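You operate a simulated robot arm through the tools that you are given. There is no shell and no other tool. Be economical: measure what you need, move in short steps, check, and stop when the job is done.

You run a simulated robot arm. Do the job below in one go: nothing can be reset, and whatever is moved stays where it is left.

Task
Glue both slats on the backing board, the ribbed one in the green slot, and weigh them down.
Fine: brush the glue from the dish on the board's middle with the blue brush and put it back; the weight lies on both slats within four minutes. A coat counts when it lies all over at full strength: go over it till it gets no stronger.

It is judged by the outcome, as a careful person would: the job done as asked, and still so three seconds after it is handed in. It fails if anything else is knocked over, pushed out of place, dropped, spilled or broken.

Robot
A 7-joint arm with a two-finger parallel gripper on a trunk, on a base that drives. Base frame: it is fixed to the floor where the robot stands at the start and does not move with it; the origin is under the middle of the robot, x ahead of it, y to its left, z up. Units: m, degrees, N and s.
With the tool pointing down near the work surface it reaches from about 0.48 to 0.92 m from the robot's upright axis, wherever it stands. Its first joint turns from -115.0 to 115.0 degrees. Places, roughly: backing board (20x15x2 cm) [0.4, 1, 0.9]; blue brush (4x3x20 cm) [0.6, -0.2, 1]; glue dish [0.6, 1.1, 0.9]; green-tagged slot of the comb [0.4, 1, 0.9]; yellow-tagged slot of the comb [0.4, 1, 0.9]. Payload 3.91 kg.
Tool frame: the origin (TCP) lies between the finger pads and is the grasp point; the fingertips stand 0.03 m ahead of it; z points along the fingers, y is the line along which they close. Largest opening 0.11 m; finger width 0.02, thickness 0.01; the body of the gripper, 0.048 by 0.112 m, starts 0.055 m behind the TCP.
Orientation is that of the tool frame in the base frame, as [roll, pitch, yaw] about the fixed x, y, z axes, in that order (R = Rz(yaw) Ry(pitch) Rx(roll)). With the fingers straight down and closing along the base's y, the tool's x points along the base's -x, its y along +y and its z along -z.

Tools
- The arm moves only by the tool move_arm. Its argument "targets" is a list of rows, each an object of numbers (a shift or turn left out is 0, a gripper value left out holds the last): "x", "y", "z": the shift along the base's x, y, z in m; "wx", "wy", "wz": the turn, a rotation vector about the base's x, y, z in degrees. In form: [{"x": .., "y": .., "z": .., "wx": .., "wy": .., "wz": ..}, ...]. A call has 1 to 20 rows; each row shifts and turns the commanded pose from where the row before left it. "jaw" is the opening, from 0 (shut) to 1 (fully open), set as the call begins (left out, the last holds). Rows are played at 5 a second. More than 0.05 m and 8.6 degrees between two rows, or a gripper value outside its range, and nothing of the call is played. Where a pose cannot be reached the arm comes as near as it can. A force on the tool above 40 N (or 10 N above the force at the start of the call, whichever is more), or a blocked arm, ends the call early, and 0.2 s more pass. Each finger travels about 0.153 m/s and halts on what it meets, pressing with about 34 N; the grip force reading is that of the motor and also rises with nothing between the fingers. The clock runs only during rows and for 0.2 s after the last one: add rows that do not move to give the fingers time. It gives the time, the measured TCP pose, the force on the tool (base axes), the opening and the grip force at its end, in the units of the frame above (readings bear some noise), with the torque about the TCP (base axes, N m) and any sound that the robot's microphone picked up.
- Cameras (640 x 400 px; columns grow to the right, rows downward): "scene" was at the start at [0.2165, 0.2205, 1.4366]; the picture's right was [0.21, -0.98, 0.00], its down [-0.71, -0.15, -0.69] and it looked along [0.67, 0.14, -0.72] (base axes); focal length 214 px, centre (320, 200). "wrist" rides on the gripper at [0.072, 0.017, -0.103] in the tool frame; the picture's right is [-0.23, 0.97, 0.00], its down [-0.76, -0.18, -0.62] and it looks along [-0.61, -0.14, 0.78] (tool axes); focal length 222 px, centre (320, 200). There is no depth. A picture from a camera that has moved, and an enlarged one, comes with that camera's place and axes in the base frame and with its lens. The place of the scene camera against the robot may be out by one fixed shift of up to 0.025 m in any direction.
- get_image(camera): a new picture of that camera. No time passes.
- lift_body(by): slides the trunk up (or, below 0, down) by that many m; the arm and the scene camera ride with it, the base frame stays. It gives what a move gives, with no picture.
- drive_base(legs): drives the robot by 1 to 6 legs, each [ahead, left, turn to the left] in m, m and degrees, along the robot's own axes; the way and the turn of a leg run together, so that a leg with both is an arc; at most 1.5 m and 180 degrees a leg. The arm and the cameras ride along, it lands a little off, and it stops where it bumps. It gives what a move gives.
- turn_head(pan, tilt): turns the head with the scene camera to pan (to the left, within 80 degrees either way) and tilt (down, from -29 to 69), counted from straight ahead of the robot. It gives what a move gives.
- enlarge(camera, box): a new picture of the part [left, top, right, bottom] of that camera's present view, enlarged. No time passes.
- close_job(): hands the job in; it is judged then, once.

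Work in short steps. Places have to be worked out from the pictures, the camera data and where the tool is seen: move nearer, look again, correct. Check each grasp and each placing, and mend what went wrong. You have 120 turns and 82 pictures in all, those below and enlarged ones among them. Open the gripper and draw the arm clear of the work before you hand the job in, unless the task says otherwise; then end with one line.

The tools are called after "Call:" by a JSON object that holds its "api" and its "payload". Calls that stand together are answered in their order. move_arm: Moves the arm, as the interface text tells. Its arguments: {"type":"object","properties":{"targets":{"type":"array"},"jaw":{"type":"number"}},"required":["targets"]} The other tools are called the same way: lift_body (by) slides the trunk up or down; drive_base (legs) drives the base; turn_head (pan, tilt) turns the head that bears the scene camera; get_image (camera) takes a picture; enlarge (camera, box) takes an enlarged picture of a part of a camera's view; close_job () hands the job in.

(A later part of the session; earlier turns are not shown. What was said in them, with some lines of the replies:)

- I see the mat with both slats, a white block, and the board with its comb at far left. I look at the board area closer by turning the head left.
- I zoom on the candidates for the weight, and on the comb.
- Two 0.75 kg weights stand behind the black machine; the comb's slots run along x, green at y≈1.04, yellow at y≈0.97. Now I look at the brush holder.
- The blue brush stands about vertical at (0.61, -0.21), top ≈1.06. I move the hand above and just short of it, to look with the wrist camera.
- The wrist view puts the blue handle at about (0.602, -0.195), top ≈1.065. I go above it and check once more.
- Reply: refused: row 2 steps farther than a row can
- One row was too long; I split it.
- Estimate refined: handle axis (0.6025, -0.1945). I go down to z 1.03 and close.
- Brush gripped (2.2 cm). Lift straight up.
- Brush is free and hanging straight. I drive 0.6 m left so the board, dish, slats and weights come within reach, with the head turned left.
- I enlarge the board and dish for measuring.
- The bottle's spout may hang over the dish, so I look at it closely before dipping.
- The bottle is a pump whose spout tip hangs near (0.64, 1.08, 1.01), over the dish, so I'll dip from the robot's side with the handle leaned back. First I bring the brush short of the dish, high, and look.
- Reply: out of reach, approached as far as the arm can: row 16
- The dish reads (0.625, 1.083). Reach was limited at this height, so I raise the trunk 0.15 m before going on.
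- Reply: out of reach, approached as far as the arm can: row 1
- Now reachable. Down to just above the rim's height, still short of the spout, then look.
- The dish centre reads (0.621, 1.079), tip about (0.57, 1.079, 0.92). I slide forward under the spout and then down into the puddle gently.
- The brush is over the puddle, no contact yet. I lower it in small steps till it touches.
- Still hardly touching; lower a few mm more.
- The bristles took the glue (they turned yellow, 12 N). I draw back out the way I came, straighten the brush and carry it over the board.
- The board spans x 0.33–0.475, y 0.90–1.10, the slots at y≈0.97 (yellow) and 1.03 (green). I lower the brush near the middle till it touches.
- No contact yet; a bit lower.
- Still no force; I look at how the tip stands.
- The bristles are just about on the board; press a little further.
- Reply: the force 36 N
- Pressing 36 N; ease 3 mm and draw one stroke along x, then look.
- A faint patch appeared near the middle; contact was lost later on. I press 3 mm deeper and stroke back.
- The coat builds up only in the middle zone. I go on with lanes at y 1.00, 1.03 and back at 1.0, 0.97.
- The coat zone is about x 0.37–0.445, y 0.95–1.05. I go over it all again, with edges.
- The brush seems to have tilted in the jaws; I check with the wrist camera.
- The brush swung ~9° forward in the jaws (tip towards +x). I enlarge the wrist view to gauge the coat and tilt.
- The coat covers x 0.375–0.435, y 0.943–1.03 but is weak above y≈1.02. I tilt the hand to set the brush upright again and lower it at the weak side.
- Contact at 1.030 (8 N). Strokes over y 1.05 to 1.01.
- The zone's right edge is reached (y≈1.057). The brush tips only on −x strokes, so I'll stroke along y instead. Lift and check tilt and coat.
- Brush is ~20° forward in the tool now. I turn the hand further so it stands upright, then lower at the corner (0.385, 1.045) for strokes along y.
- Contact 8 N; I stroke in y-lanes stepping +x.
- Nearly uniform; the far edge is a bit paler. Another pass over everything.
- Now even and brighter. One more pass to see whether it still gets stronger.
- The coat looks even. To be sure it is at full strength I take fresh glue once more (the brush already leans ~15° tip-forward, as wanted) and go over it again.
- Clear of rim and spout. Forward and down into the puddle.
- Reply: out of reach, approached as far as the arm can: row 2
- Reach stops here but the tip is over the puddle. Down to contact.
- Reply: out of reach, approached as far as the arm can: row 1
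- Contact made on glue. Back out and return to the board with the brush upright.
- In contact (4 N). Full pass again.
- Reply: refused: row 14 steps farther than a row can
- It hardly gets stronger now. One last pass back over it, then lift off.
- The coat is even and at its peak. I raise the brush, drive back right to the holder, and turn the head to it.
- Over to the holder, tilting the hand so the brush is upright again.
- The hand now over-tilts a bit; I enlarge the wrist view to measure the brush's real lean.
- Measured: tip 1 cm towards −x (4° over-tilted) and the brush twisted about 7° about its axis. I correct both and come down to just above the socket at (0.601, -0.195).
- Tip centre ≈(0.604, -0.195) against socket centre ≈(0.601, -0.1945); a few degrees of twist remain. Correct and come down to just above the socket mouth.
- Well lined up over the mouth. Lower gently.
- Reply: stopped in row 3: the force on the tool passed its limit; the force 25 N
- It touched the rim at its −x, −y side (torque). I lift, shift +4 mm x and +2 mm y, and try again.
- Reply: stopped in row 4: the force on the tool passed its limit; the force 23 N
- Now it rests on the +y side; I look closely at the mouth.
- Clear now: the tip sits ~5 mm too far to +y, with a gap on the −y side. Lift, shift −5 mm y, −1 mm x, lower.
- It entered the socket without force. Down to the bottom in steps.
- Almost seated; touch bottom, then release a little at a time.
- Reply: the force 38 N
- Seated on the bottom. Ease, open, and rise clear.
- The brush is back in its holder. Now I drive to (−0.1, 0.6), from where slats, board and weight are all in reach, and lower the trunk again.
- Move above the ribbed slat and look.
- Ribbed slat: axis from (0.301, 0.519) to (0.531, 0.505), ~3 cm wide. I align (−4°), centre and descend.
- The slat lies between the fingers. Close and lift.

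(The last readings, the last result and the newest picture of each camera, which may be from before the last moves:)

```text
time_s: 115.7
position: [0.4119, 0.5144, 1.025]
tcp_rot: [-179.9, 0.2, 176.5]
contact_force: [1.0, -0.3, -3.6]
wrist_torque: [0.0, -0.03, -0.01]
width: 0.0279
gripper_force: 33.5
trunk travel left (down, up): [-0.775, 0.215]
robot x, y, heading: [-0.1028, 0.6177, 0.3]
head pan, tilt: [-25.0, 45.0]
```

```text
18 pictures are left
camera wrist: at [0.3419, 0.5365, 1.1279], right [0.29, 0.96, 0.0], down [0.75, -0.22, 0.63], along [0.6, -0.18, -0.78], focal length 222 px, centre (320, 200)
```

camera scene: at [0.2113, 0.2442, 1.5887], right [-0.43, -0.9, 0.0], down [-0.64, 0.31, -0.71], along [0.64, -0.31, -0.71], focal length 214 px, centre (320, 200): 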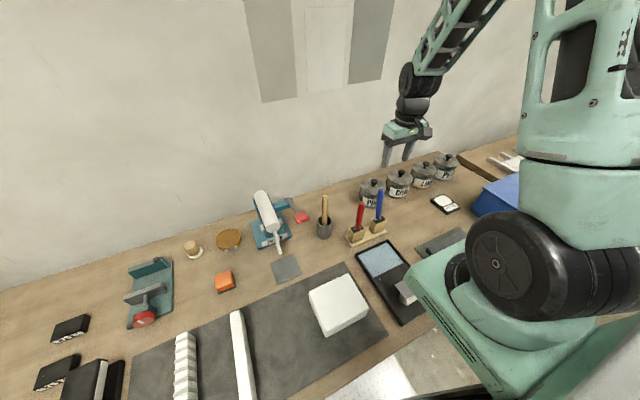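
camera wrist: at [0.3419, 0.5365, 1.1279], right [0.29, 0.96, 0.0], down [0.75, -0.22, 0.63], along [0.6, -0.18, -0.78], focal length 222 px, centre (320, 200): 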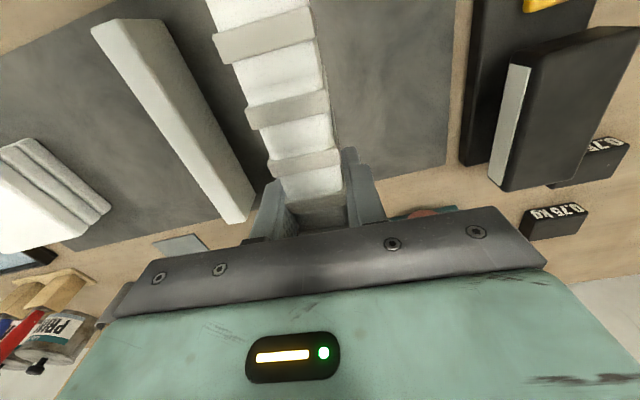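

Ribbed slat held firmly. I raise it and carry it over the green slot, y≈1.029.

Call:
{"api": "move_arm", "payload": {"targets": [{"z": 0.045}, {"z": 0.045}, {"y": 0.0468}, {"y": 0.0468, "x": -0.001}, {"y": 0.0468, "x": -0.001}, {"y": 0.0468, "x": -0.001}, {"y": 0.0468, "x": -0.001}, {"y": 0.0468, "x": -0.001}, {"y": 0.0468, "x": -0.001}, {"y": 0.0468, "x": -0.001}, {"y": 0.0468, "x": -0.001}, {"y": 0.0468, "x": -0.001}, {"y": 0.0468, "x": -0.001, "wz": 3.5}, {"z": -0.04}, {"x": 0}]}}

Call:
{"api": "turn_head", "payload": {"pan": 35, "tilt": 52}}

Call:
{"api": "enlarge", "payload": {"camera": "scene", "box": [210, 130, 370, 290]}}

Call:
{"api": "get_image", "payload": {"camera": "wrist"}}

```text
time_s: 118.9
position: [0.4056, 1.0304, 1.0747]
tcp_rot: [-179.9, 0.2, 180.0]
contact_force: [0.1, 0.2, -1.0]
wrist_torque: [0.02, -0.02, 0.02]
width: 0.0276
gripper_force: 34.1
trunk travel left (down, up): [-0.775, 0.215]
robot x, y, heading: [-0.1027, 0.6221, 0.6]
head pan, tilt: [-25.0, 45.0]
```

```text
time_s: 120.2
position: [0.4048, 1.0303, 1.0759]
tcp_rot: [-180.0, 0.3, -180.0]
contact_force: [0.3, -0.3, -1.7]
wrist_torque: [-0.01, 0.0, -0.04]
width: 0.0278
gripper_force: 33.5
trunk travel left (down, up): [-0.775, 0.215]
robot x, y, heading: [-0.1011, 0.6226, 0.4]
head pan, tilt: [35.0, 52.0]
```

```text
2.50 times, centred on (290, 210) of scene
camera zoom: at [0.0965, 0.8707, 1.4291], right [0.58, -0.82, 0.0], down [-0.64, -0.46, -0.62], along [0.5, 0.36, -0.79], focal length 536 px, centre (395, 175)
```

zoom: 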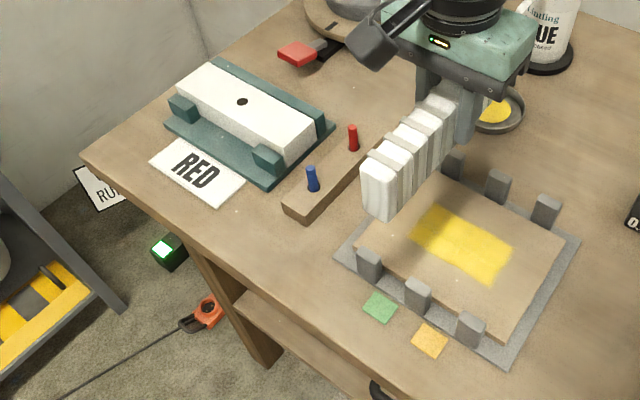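

```text
16 pictures are left
camera wrist: at [0.333, 1.0477, 1.1785], right [0.23, 0.97, 0.0], down [0.76, -0.18, 0.63], along [0.61, -0.14, -0.78], focal length 222 px, centre (320, 200)
```

wrist: 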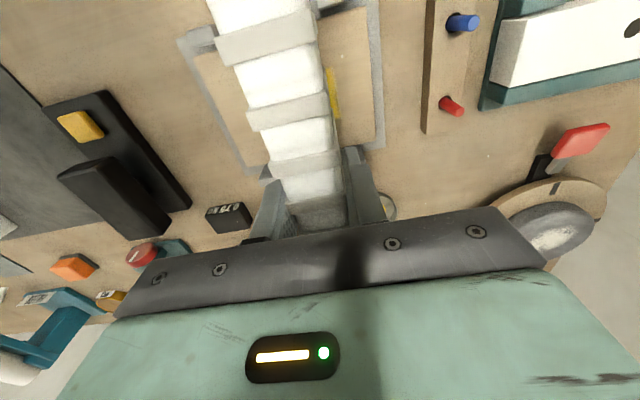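

Slat is lengthwise along x and over the green slot. Lower to just above the posts and check the alignment.

Call:
{"api": "move_arm", "payload": {"targets": [{"y": -0.002, "x": -0.003, "z": -0.04}, {"z": -0.04}, {"z": -0.025}, {"x": 0}]}}

Call:
{"api": "enlarge", "payload": {"camera": "scene", "box": [270, 160, 370, 280]}}

```text
time_s: 121.2
position: [0.3973, 1.0274, 0.9716]
tcp_rot: [-180.0, 0.2, -180.0]
contact_force: [0.2, -1.1, -2.2]
wrist_torque: [0.01, -0.01, 0.01]
width: 0.0277
gripper_force: 34.6
trunk travel left (down, up): [-0.775, 0.215]
robot x, y, heading: [-0.1063, 0.6202, 0.2]
head pan, tilt: [35.0, 52.0]
```

```text
3.33 times, centred on (320, 220) of scene
camera zoom: at [0.0964, 0.8707, 1.4291], right [0.58, -0.82, 0.0], down [-0.64, -0.46, -0.62], along [0.5, 0.36, -0.79], focal length 715 px, centre (320, 133)
```

zoom: 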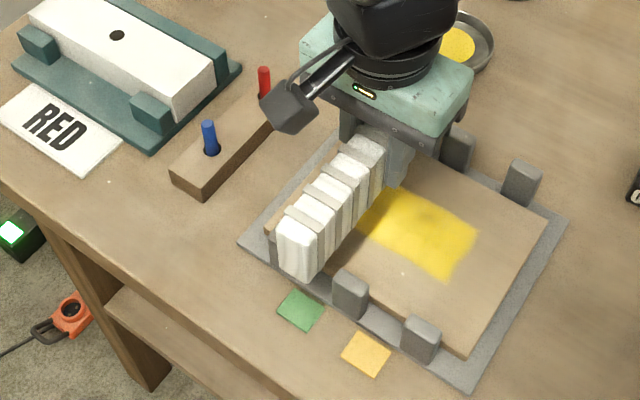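

Looks lined up with the green tag's slot. Lower gently into it.

Call:
{"api": "move_arm", "payload": {"targets": [{"z": -0.015}, {"z": -0.015}, {"z": -0.008}, {"x": 0}]}}

Call:
{"api": "enlarge", "payload": {"camera": "scene", "box": [280, 180, 360, 280]}}

```text
time_s: 122.2
position: [0.3999, 1.0303, 0.9321]
tcp_rot: [-179.9, 0.2, -179.9]
contact_force: [0.1, 0.1, -1.5]
wrist_torque: [-0.04, -0.03, 0.01]
width: 0.0276
gripper_force: 34.1
trunk travel left (down, up): [-0.775, 0.215]
robot x, y, heading: [-0.1005, 0.6234, 0.2]
head pan, tilt: [35.0, 52.0]
```

```text
4.00 times, centred on (320, 230) of scene
camera zoom: at [0.0964, 0.8707, 1.4291], right [0.58, -0.82, 0.0], down [-0.64, -0.46, -0.62], along [0.5, 0.36, -0.79], focal length 858 px, centre (320, 80)
```

zoom: 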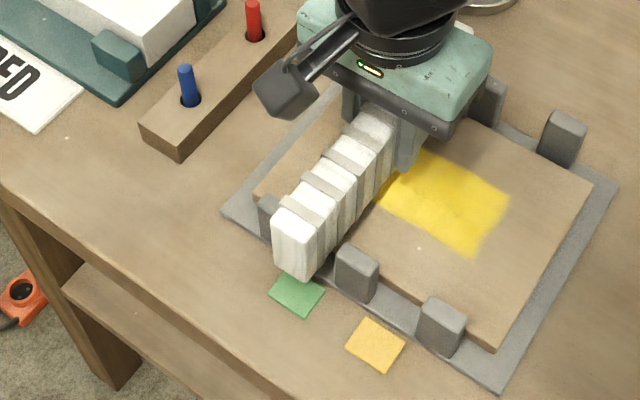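

In the slot between the posts, free of force. Down to the board in small steps.

Call:
{"api": "move_arm", "payload": {"targets": [{"z": -0.006}, {"z": -0.004}, {"z": -0.003}, {"x": 0}]}}

```text
time_s: 123.2
position: [0.3999, 1.0297, 0.9188]
tcp_rot: [-179.9, 0.2, 179.9]
contact_force: [0.2, -0.1, -1.4]
wrist_torque: [-0.01, 0.0, 0.0]
width: 0.0277
gripper_force: 33.9
trunk travel left (down, up): [-0.775, 0.215]
robot x, y, heading: [-0.1019, 0.6207, 0.4]
head pan, tilt: [35.0, 52.0]
```

Call:
{"api": "move_arm", "payload": {"targets": [{"z": -0.003}, {"z": -0.003}, {"x": 0}]}}

```text
time_s: 124.0
position: [0.4, 1.0299, 0.9168]
tcp_rot: [179.9, 0.3, -179.9]
contact_force: [-0.1, -6.9, 32.5]
wrist_torque: [-0.36, 0.56, -0.01]
width: 0.0277
gripper_force: 34.1
trunk travel left (down, up): [-0.775, 0.215]
robot x, y, heading: [-0.101, 0.6222, 0.3]
head pan, tilt: [35.0, 52.0]
```

Pressed on the board at 32 N. Ease off, release, rise, and go back over the smooth slat.

Call:
{"api": "move_arm", "payload": {"targets": [{"z": 0.003}, {"x": 0}]}}

Call:
{"api": "move_arm", "payload": {"targets": [{"x": 0}, {"x": 0}, {"z": 0.03}, {"z": 0.045}, {"z": 0.045}, {"z": 0.045}, {"z": 0.02}, {"x": 0}], "jaw": 0.5}}

Call:
{"api": "enlarge", "payload": {"camera": "scene", "box": [270, 160, 420, 280]}}

Call:
{"api": "move_arm", "payload": {"targets": [{"y": -0.049}, {"y": -0.049}, {"y": -0.049}, {"y": -0.049}, {"y": -0.049}, {"y": -0.049}, {"y": -0.049}, {"y": -0.049}, {"y": -0.049}, {"y": -0.049}, {"y": -0.049}, {"y": -0.049}, {"y": -0.049}, {"y": -0.018}, {"x": 0}]}}

Call:
{"api": "get_image", "payload": {"camera": "wrist"}}

```text
time_s: 124.6
position: [0.3994, 1.0302, 0.9183]
tcp_rot: [180.0, 0.3, -179.9]
contact_force: [1.3, -3.7, 24.4]
wrist_torque: [-0.08, -0.73, -0.01]
width: 0.0277
gripper_force: 33.4
trunk travel left (down, up): [-0.775, 0.215]
robot x, y, heading: [-0.0998, 0.6211, 0.6]
head pan, tilt: [35.0, 52.0]
```

```text
time_s: 126.4
position: [0.4003, 1.0312, 1.1015]
tcp_rot: [-179.9, 0.2, 180.0]
contact_force: [0.3, 0.3, -0.1]
wrist_torque: [0.01, 0.0, 0.02]
width: 0.055
gripper_force: 0.1
trunk travel left (down, up): [-0.775, 0.215]
robot x, y, heading: [-0.0987, 0.6238, 0.6]
head pan, tilt: [35.0, 52.0]
```

```text
3.33 times, centred on (345, 220) of scene
camera zoom: at [0.0964, 0.8707, 1.4291], right [0.58, -0.82, 0.0], down [-0.64, -0.46, -0.62], along [0.5, 0.36, -0.79], focal length 715 px, centre (237, 133)
```

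zoom: 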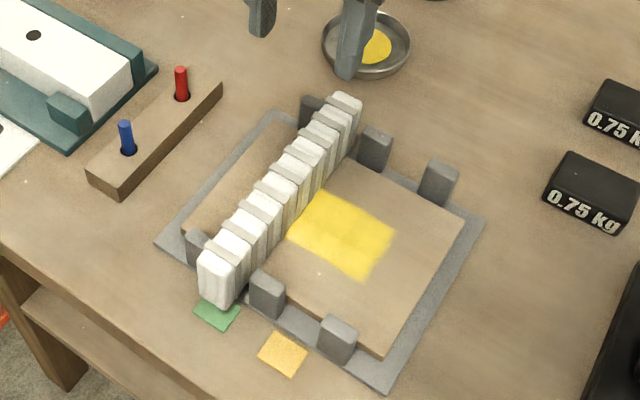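

```text
time_s: 129.6
position: [0.3981, 0.3726, 1.1029]
tcp_rot: [-179.8, 0.1, -180.0]
contact_force: [-1.0, -0.5, 0.3]
wrist_torque: [0.0, 0.01, -0.01]
width: 0.0548
gripper_force: 0.1
trunk travel left (down, up): [-0.775, 0.215]
robot x, y, heading: [-0.1033, 0.6254, 0.3]
head pan, tilt: [35.0, 52.0]
```

```text
12 pictures are left
camera wrist: at [0.3261, 0.3905, 1.2057], right [0.23, 0.97, 0.0], down [0.76, -0.18, 0.63], along [0.61, -0.14, -0.78], focal length 222 px, centre (320, 200)
```

wrist: 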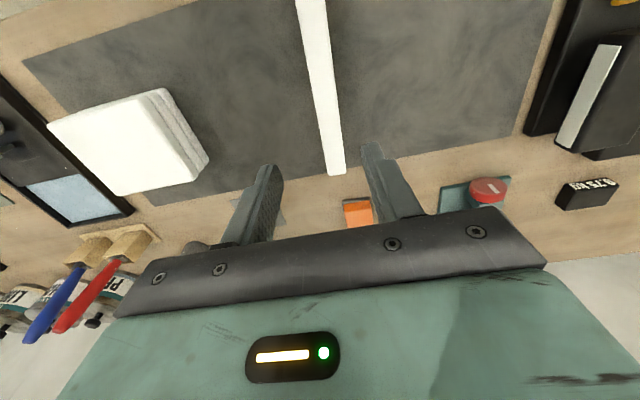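

The ribbed slat sits straight in the green slot. Smooth slat axis passes (0.405, 0.381), ~−3.4°; align, descend and grip.

Call:
{"api": "move_arm", "payload": {"targets": [{"x": 0.008, "y": 0.0085, "wz": -3.4}, {"z": -0.045}, {"z": -0.045}, {"z": -0.045}, {"z": -0.04}, {"z": -0.024}, {"x": 0}], "jaw": 0.6}}

Call:
{"api": "move_arm", "payload": {"targets": [{"x": 0}, {"x": 0}, {"x": 0}], "jaw": 0}}

Call:
{"api": "move_arm", "payload": {"targets": [{"z": 0.03}, {"z": 0.045}, {"z": 0.045}, {"z": 0.045}, {"z": 0.045}, {"x": 0}]}}

Call:
{"api": "get_image", "payload": {"camera": "wrist"}}

```text
time_s: 131.2
position: [0.4072, 0.3783, 0.9]
tcp_rot: [-179.9, 0.1, 176.6]
contact_force: [0.2, 0.6, 0.3]
wrist_torque: [0.01, -0.01, 0.01]
width: 0.066
gripper_force: 0.1
trunk travel left (down, up): [-0.775, 0.215]
robot x, y, heading: [-0.0999, 0.6215, 0.2]
head pan, tilt: [35.0, 52.0]
```

```text
time_s: 132.0
position: [0.4076, 0.3788, 0.9032]
tcp_rot: [-179.9, 0.2, 176.5]
contact_force: [-0.2, 0.0, 0.6]
wrist_torque: [-0.01, -0.02, 0.0]
width: 0.0277
gripper_force: 34.0
trunk travel left (down, up): [-0.775, 0.215]
robot x, y, heading: [-0.1, 0.6194, 0.2]
head pan, tilt: [35.0, 52.0]
```

```text
time_s: 133.4
position: [0.4052, 0.3829, 1.1133]
tcp_rot: [-179.9, 0.1, 176.6]
contact_force: [0.4, -0.6, -2.4]
wrist_torque: [-0.02, -0.01, 0.03]
width: 0.0278
gripper_force: 34.0
trunk travel left (down, up): [-0.775, 0.215]
robot x, y, heading: [-0.1039, 0.621, 0.4]
head pan, tilt: [35.0, 52.0]
```

```text
11 pictures are left
camera wrist: at [0.3343, 0.4045, 1.2162], right [0.29, 0.96, 0.0], down [0.75, -0.22, 0.63], along [0.6, -0.18, -0.78], focal length 222 px, centre (320, 200)
```

wrist: 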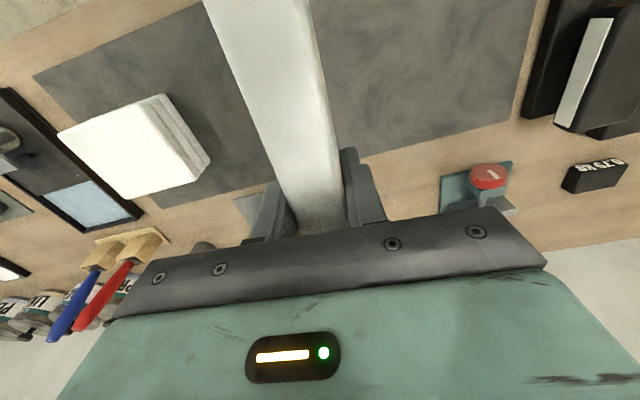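

Held and balanced. Carry it over the yellow slot (y≈0.968).

Call:
{"api": "move_arm", "payload": {"targets": [{"y": 0.0489}, {"y": 0.0489}, {"y": 0.0489}, {"y": 0.0489}, {"y": 0.0489}, {"y": 0.0489}, {"y": 0.0489}, {"y": 0.0489}, {"y": 0.0489}, {"y": 0.0489}, {"y": 0.0489, "wz": 1.7}, {"y": 0.0489, "x": -0.007, "wz": 1.7}, {"z": -0.045}, {"z": -0.045}, {"z": -0.02}, {"x": 0}]}}

Call:
{"api": "enlarge", "payload": {"camera": "scene", "box": [270, 170, 380, 290]}}

```text
time_s: 136.8
position: [0.4014, 0.971, 0.9976]
tcp_rot: [-179.8, 0.2, 180.0]
contact_force: [0.3, -0.7, -2.2]
wrist_torque: [-0.02, -0.04, 0.0]
width: 0.028
gripper_force: 34.3
trunk travel left (down, up): [-0.775, 0.215]
robot x, y, heading: [-0.1011, 0.6199, 0.3]
head pan, tilt: [35.0, 52.0]
```

```text
3.33 times, centred on (325, 230) of scene
camera zoom: at [0.0964, 0.8707, 1.4291], right [0.58, -0.82, 0.0], down [-0.64, -0.46, -0.62], along [0.5, 0.36, -0.79], focal length 715 px, centre (303, 100)
```

zoom: 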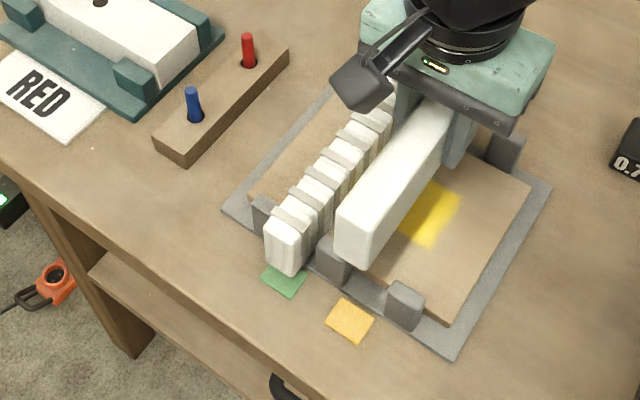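

Adjust −2.5 mm in y and lower between the posts.

Call:
{"api": "move_arm", "payload": {"targets": [{"y": -0.0025, "x": -0.001, "z": -0.025}, {"z": -0.02}, {"z": -0.015}, {"z": -0.006}, {"x": 0}]}}

Call:
{"api": "enlarge", "payload": {"camera": "scene", "box": [270, 170, 380, 290]}}

```text
time_s: 138.0
position: [0.3985, 0.9686, 0.9374]
tcp_rot: [-180.0, 0.3, -179.9]
contact_force: [-5.0, -2.4, 16.0]
wrist_torque: [0.17, -1.12, 0.64]
width: 0.0277
gripper_force: 34.1
trunk travel left (down, up): [-0.775, 0.215]
robot x, y, heading: [-0.0943, 0.6206, 0.1]
head pan, tilt: [35.0, 52.0]
```

```text
3.33 times, centred on (325, 230) of scene
camera zoom: at [0.0955, 0.8703, 1.4294], right [0.58, -0.82, 0.0], down [-0.64, -0.46, -0.62], along [0.5, 0.36, -0.79], focal length 715 px, centre (303, 100)
```

zoom: 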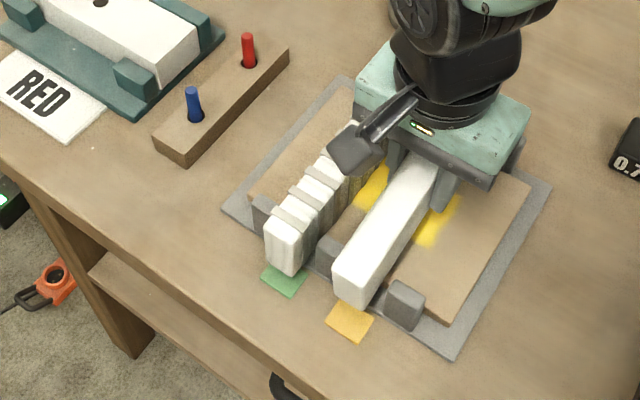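

The far end's +y edge sits on the middle post. Lift 1.2 cm, turn −1.2°, shift −1 mm y, and lower again.

Call:
{"api": "move_arm", "payload": {"targets": [{"z": 0.014}, {"wz": -1.2, "y": -0.0015}, {"x": 0}, {"z": -0.01}, {"z": -0.006}, {"z": -0.005}, {"x": 0}]}}

```text
time_s: 139.6
position: [0.401, 0.9665, 0.9281]
tcp_rot: [-179.9, 0.2, 178.9]
contact_force: [0.0, 0.6, -0.6]
wrist_torque: [0.0, 0.01, 0.0]
width: 0.0278
gripper_force: 33.8
trunk travel left (down, up): [-0.775, 0.215]
robot x, y, heading: [-0.101, 0.6244, 0.4]
head pan, tilt: [35.0, 52.0]
```

In freely this time. Down to the board.

Call:
{"api": "move_arm", "payload": {"targets": [{"z": -0.006}, {"z": -0.004}, {"z": -0.003}, {"x": 0}]}}

```text
time_s: 140.6
position: [0.4006, 0.9661, 0.9169]
tcp_rot: [180.0, 0.3, 178.7]
contact_force: [8.0, -2.7, 18.4]
wrist_torque: [-0.02, 1.11, 0.15]
width: 0.0279
gripper_force: 34.2
trunk travel left (down, up): [-0.775, 0.215]
robot x, y, heading: [-0.1003, 0.6227, 0.2]
head pan, tilt: [35.0, 52.0]
```

On the board at the same height as the first. Release with a small opening and rise; then look at it and the weights.

Call:
{"api": "move_arm", "payload": {"targets": [{"z": 0.002}, {"x": 0}]}}

Call:
{"api": "move_arm", "payload": {"targets": [{"x": 0}, {"x": 0}, {"z": 0.03}, {"z": 0.045}, {"z": 0.045}, {"z": 0.045}, {"x": 0.04, "y": -0.02}, {"x": 0.04, "y": -0.02}, {"x": 0.04, "y": -0.02}, {"x": 0.04, "y": -0.02}, {"x": 0.04, "y": -0.02}, {"x": 0.03, "y": -0.02}, {"x": 0}], "jaw": 0.42}}

Call:
{"api": "get_image", "payload": {"camera": "wrist"}}

Call:
{"api": "enlarge", "payload": {"camera": "scene", "box": [260, 150, 430, 290]}}

```text
time_s: 141.2
position: [0.3984, 0.9648, 0.9163]
tcp_rot: [-179.8, 0.1, 178.8]
contact_force: [-0.2, 1.2, -0.8]
wrist_torque: [0.06, 0.1, -0.06]
width: 0.028
gripper_force: 34.0
trunk travel left (down, up): [-0.775, 0.215]
robot x, y, heading: [-0.1015, 0.6246, 0.6]
head pan, tilt: [35.0, 52.0]
```

```text
time_s: 144.0
position: [0.6312, 0.8448, 1.0862]
tcp_rot: [-180.0, 0.2, 178.9]
contact_force: [0.7, -0.9, -0.4]
wrist_torque: [0.0, -0.02, -0.01]
width: 0.0462
gripper_force: 0.1
trunk travel left (down, up): [-0.775, 0.215]
robot x, y, heading: [-0.1007, 0.6223, 0.5]
head pan, tilt: [35.0, 52.0]
```

```text
8 pictures are left
camera wrist: at [0.5584, 0.8658, 1.1889], right [0.25, 0.97, 0.0], down [0.76, -0.19, 0.63], along [0.61, -0.16, -0.78], focal length 222 px, centre (320, 200)
```

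wrist: 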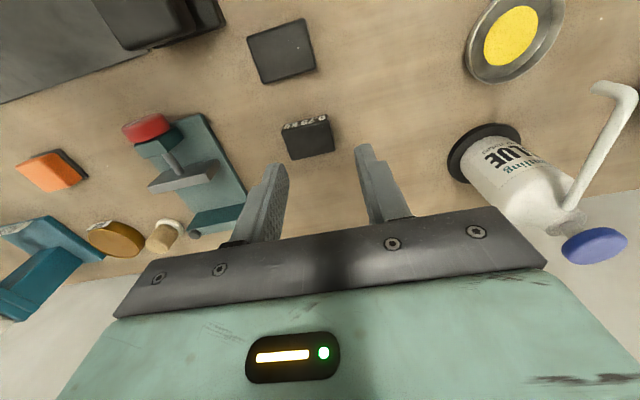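

```text
2.86 times, centred on (345, 220) of scene
camera zoom: at [0.0964, 0.8707, 1.4291], right [0.58, -0.82, 0.0], down [-0.64, -0.46, -0.62], along [0.5, 0.36, -0.79], focal length 613 px, centre (249, 143)
```

zoom: 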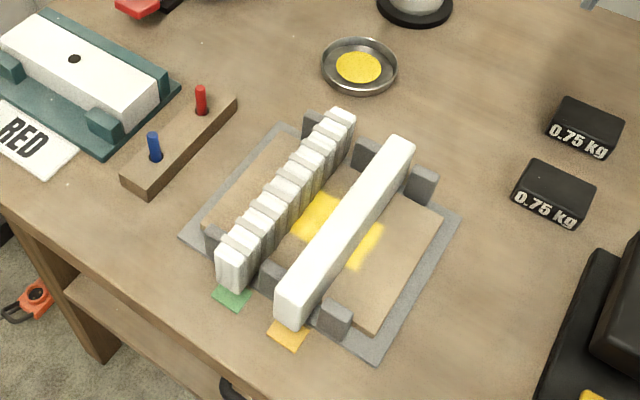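

Both slats sit well. The far weight (centre ≈(0.685, 0.818), 6.4×4.5 cm) is freest to grasp; 6.4 cm along y spans both slats. I open, move above it, and descend part way.

Call:
{"api": "move_arm", "payload": {"targets": [{"x": 0.027, "y": -0.013}, {"x": 0.027, "y": -0.014, "wz": 1}, {"z": -0.045}, {"z": -0.045}, {"x": 0}], "jaw": 0.85}}

Call:
{"api": "get_image", "payload": {"camera": "wrist"}}

```text
time_s: 145.2
position: [0.6856, 0.8132, 0.993]
tcp_rot: [-180.0, 0.3, 179.7]
contact_force: [0.2, -1.2, 0.6]
wrist_torque: [-0.02, 0.01, -0.01]
width: 0.0935
gripper_force: 0.0
trunk travel left (down, up): [-0.775, 0.215]
robot x, y, heading: [-0.1027, 0.6241, 0.5]
head pan, tilt: [35.0, 52.0]
```

```text
6 pictures are left
camera wrist: at [0.6133, 0.8309, 1.0961], right [0.23, 0.97, 0.0], down [0.76, -0.18, 0.63], along [0.61, -0.15, -0.78], focal length 222 px, centre (320, 200)
```

wrist: 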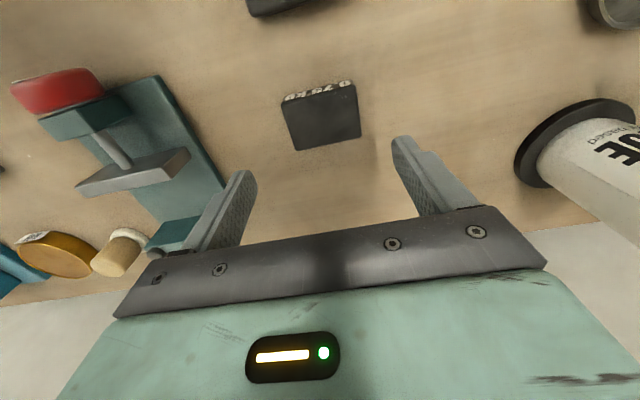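

Centre (0.682, 0.816). Descend, grip, lift.

Call:
{"api": "move_arm", "payload": {"targets": [{"x": -0.003, "y": 0.002, "z": -0.04}, {"z": -0.035}, {"z": -0.016}, {"x": 0}]}}

Call:
{"api": "move_arm", "payload": {"targets": [{"x": 0}, {"x": 0}, {"x": 0}], "jaw": 0}}

Call:
{"api": "move_arm", "payload": {"targets": [{"z": 0.03}, {"z": 0.045}, {"z": 0.045}, {"z": 0.03}, {"x": 0}]}}

```text
time_s: 146.2
position: [0.6792, 0.8213, 0.9023]
tcp_rot: [-179.9, 0.3, 179.8]
contact_force: [-0.2, -0.3, 0.1]
wrist_torque: [0.0, -0.02, -0.03]
width: 0.0934
gripper_force: 0.1
trunk travel left (down, up): [-0.775, 0.215]
robot x, y, heading: [-0.1017, 0.6237, 0.5]
head pan, tilt: [35.0, 52.0]
```

```text
time_s: 147.0
position: [0.6788, 0.8221, 0.9012]
tcp_rot: [-179.9, 0.2, 179.9]
contact_force: [0.9, -2.8, 0.1]
wrist_torque: [-0.3, 0.12, 0.04]
width: 0.0696
gripper_force: 34.0
trunk travel left (down, up): [-0.775, 0.215]
robot x, y, heading: [-0.101, 0.6265, 0.4]
head pan, tilt: [35.0, 52.0]
```

```text
time_s: 148.2
position: [0.682, 0.8219, 1.052]
tcp_rot: [-179.8, 0.2, 179.8]
contact_force: [-0.3, 0.0, -7.7]
wrist_torque: [-0.01, 0.04, 0.01]
width: 0.07
gripper_force: 33.5
trunk travel left (down, up): [-0.775, 0.215]
robot x, y, heading: [-0.1049, 0.6222, 0.4]
head pan, tilt: [35.0, 52.0]
```

Weight held (7 cm, 7.7 N). Carry it over the middle between both slats, (0.40, 0.998).

Call:
{"api": "move_arm", "payload": {"targets": [{"z": 0.03}, {"x": -0.0352, "y": 0.022}, {"x": -0.0352, "y": 0.022}, {"x": -0.0352, "y": 0.022}, {"x": -0.0352, "y": 0.022}, {"x": -0.0352, "y": 0.022}, {"x": -0.0352, "y": 0.022}, {"x": -0.0352, "y": 0.022}, {"x": -0.0352, "y": 0.022}, {"z": -0.04}, {"z": -0.04}, {"x": 0}]}}

Call:
{"api": "enlarge", "payload": {"camera": "scene", "box": [265, 160, 385, 280]}}

```text
time_s: 150.8
position: [0.403, 0.9978, 1.0004]
tcp_rot: [-179.9, 0.1, 179.9]
contact_force: [-0.2, -0.1, -7.3]
wrist_torque: [-0.02, 0.01, -0.01]
width: 0.0699
gripper_force: 34.6
trunk travel left (down, up): [-0.775, 0.215]
robot x, y, heading: [-0.1003, 0.62, 0.3]
head pan, tilt: [35.0, 52.0]
```

```text
3.33 times, centred on (325, 220) of scene
camera zoom: at [0.0965, 0.8708, 1.429], right [0.58, -0.82, 0.0], down [-0.64, -0.46, -0.62], along [0.5, 0.36, -0.79], focal length 715 px, centre (303, 133)
```

zoom: 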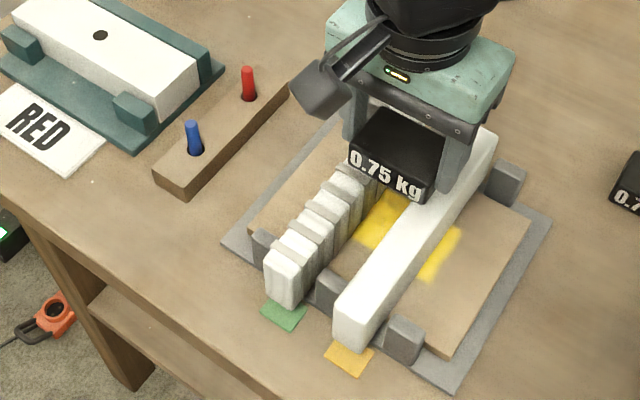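

Spans both slats. Lower in small steps till it rests.

Call:
{"api": "move_arm", "payload": {"targets": [{"z": -0.015}, {"z": -0.012}, {"z": -0.008}, {"z": -0.004}, {"x": 0}]}}

```text
time_s: 151.5
position: [0.4007, 0.9974, 0.9785]
tcp_rot: [179.6, 0.5, 179.8]
contact_force: [-4.5, -7.0, 21.7]
wrist_torque: [-0.84, 0.19, -0.1]
width: 0.0697
gripper_force: 34.4
trunk travel left (down, up): [-0.775, 0.215]
robot x, y, heading: [-0.1037, 0.6216, 0.2]
head pan, tilt: [35.0, 52.0]
stopped in row 3: the force on the tool passed its limit (the readings are from after the stop); the commanded pose is now the measured one
```

Contact at z 0.9785, on the −y side first. I check with a picture.

Call:
{"api": "enlarge", "payload": {"camera": "scene", "box": [285, 165, 365, 255]}}

```text
4.44 times, centred on (325, 210) of scene
camera zoom: at [0.0954, 0.8697, 1.4298], right [0.58, -0.82, 0.0], down [-0.64, -0.46, -0.62], along [0.5, 0.36, -0.79], focal length 953 px, centre (298, 156)
```

zoom: 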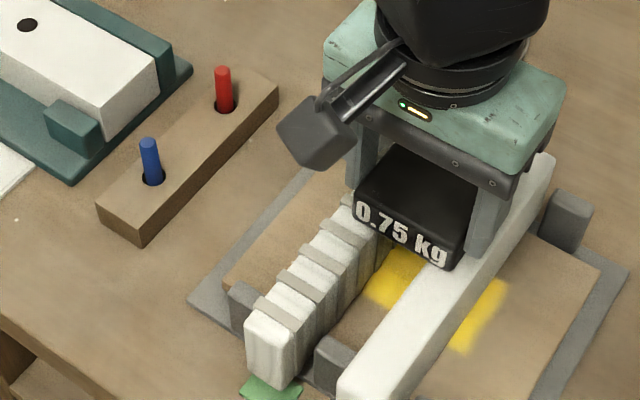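

It lies over both slats. I ease the pressure off before releasing.

Call:
{"api": "move_arm", "payload": {"targets": [{"z": 0.001}, {"x": 0}]}}

```text
time_s: 152.1
position: [0.4011, 0.9996, 0.9803]
tcp_rot: [179.9, 0.4, 179.8]
contact_force: [-4.7, -8.8, 19.3]
wrist_torque: [-0.99, 0.17, -0.09]
width: 0.07
gripper_force: 33.9
trunk travel left (down, up): [-0.775, 0.215]
robot x, y, heading: [-0.1041, 0.6221, 0.4]
head pan, tilt: [35.0, 52.0]
```

Call:
{"api": "move_arm", "payload": {"targets": [{"z": 0.003}, {"x": 0}]}}

```text
time_s: 152.7
position: [0.4021, 0.9995, 0.9804]
tcp_rot: [179.8, 0.5, 179.8]
contact_force: [0.1, 0.1, -7.3]
wrist_torque: [0.0, 0.06, -0.02]
width: 0.0697
gripper_force: 34.0
trunk travel left (down, up): [-0.775, 0.215]
robot x, y, heading: [-0.0988, 0.6207, 0.4]
head pan, tilt: [35.0, 52.0]
```

Free again; lower 2–3 mm for a light touch, then release.

Call:
{"api": "move_arm", "payload": {"targets": [{"z": -0.0015}, {"z": -0.001}, {"x": 0}]}}

```text
time_s: 153.5
position: [0.4018, 0.9986, 0.9792]
tcp_rot: [179.8, 0.4, 179.7]
contact_force: [-0.2, -0.8, -5.0]
wrist_torque: [0.04, -0.01, -0.02]
width: 0.0699
gripper_force: 33.8
trunk travel left (down, up): [-0.775, 0.215]
robot x, y, heading: [-0.1022, 0.6224, 0.2]
head pan, tilt: [35.0, 52.0]
```

Call:
{"api": "move_arm", "payload": {"targets": [{"z": -0.001}, {"x": 0}]}}

```text
time_s: 154.1
position: [0.4006, 0.9995, 0.9806]
tcp_rot: [179.7, 0.5, 179.8]
contact_force: [2.4, -1.1, 4.8]
wrist_torque: [-0.25, 0.01, 0.03]
width: 0.0699
gripper_force: 34.4
trunk travel left (down, up): [-0.775, 0.215]
robot x, y, heading: [-0.1016, 0.6219, 0.4]
head pan, tilt: [35.0, 52.0]
```

Light touch on both sides. Open and rise.

Call:
{"api": "move_arm", "payload": {"targets": [{"x": 0}, {"x": 0}, {"x": 0}, {"z": 0.02}, {"z": 0.03}, {"z": 0.045}, {"z": 0.045}, {"z": 0.03}, {"x": 0}], "jaw": 0.85}}

Call:
{"api": "move_arm", "payload": {"targets": [{"y": -0.045}, {"y": -0.045}, {"y": -0.045}, {"y": -0.045}, {"y": -0.045}, {"y": -0.045}, {"x": 0}]}}

Call:
{"api": "enlarge", "payload": {"camera": "scene", "box": [265, 150, 385, 270]}}

```text
time_s: 156.1
position: [0.4038, 0.9998, 1.1507]
tcp_rot: [179.8, 0.5, 179.8]
contact_force: [-0.4, -0.6, 0.5]
wrist_torque: [0.03, -0.03, -0.02]
width: 0.0934
gripper_force: 0.0
trunk travel left (down, up): [-0.775, 0.215]
robot x, y, heading: [-0.1011, 0.6216, 0.5]
head pan, tilt: [35.0, 52.0]
```

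```text
time_s: 157.7
position: [0.3989, 0.7304, 1.1502]
tcp_rot: [179.8, 0.3, 179.8]
contact_force: [0.2, 0.2, -0.2]
wrist_torque: [-0.01, 0.01, 0.06]
width: 0.0933
gripper_force: 0.0
trunk travel left (down, up): [-0.775, 0.215]
robot x, y, heading: [-0.1025, 0.6269, 0.2]
head pan, tilt: [35.0, 52.0]
```

```text
3.33 times, centred on (325, 210) of scene
camera zoom: at [0.0964, 0.8706, 1.4291], right [0.58, -0.82, 0.0], down [-0.64, -0.46, -0.62], along [0.5, 0.36, -0.79], focal length 715 px, centre (303, 167)
```

zoom: 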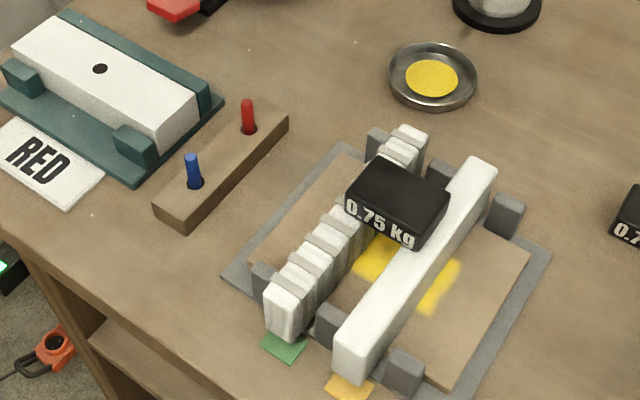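

The weight lies across both slats, the ribbed one is in the green slot, the brush is back in its holder, and the arm is open and clear. I hand in.

Call:
{"api": "close_job", "payload": {}}

```text
The job is handed in.
```

Both slats are on the glued board, with the ribbed one in the green slot and the smooth one in the yellow slot. One 0.75 kg weight was across both by about 156 s, and the blue brush is back in its holder.
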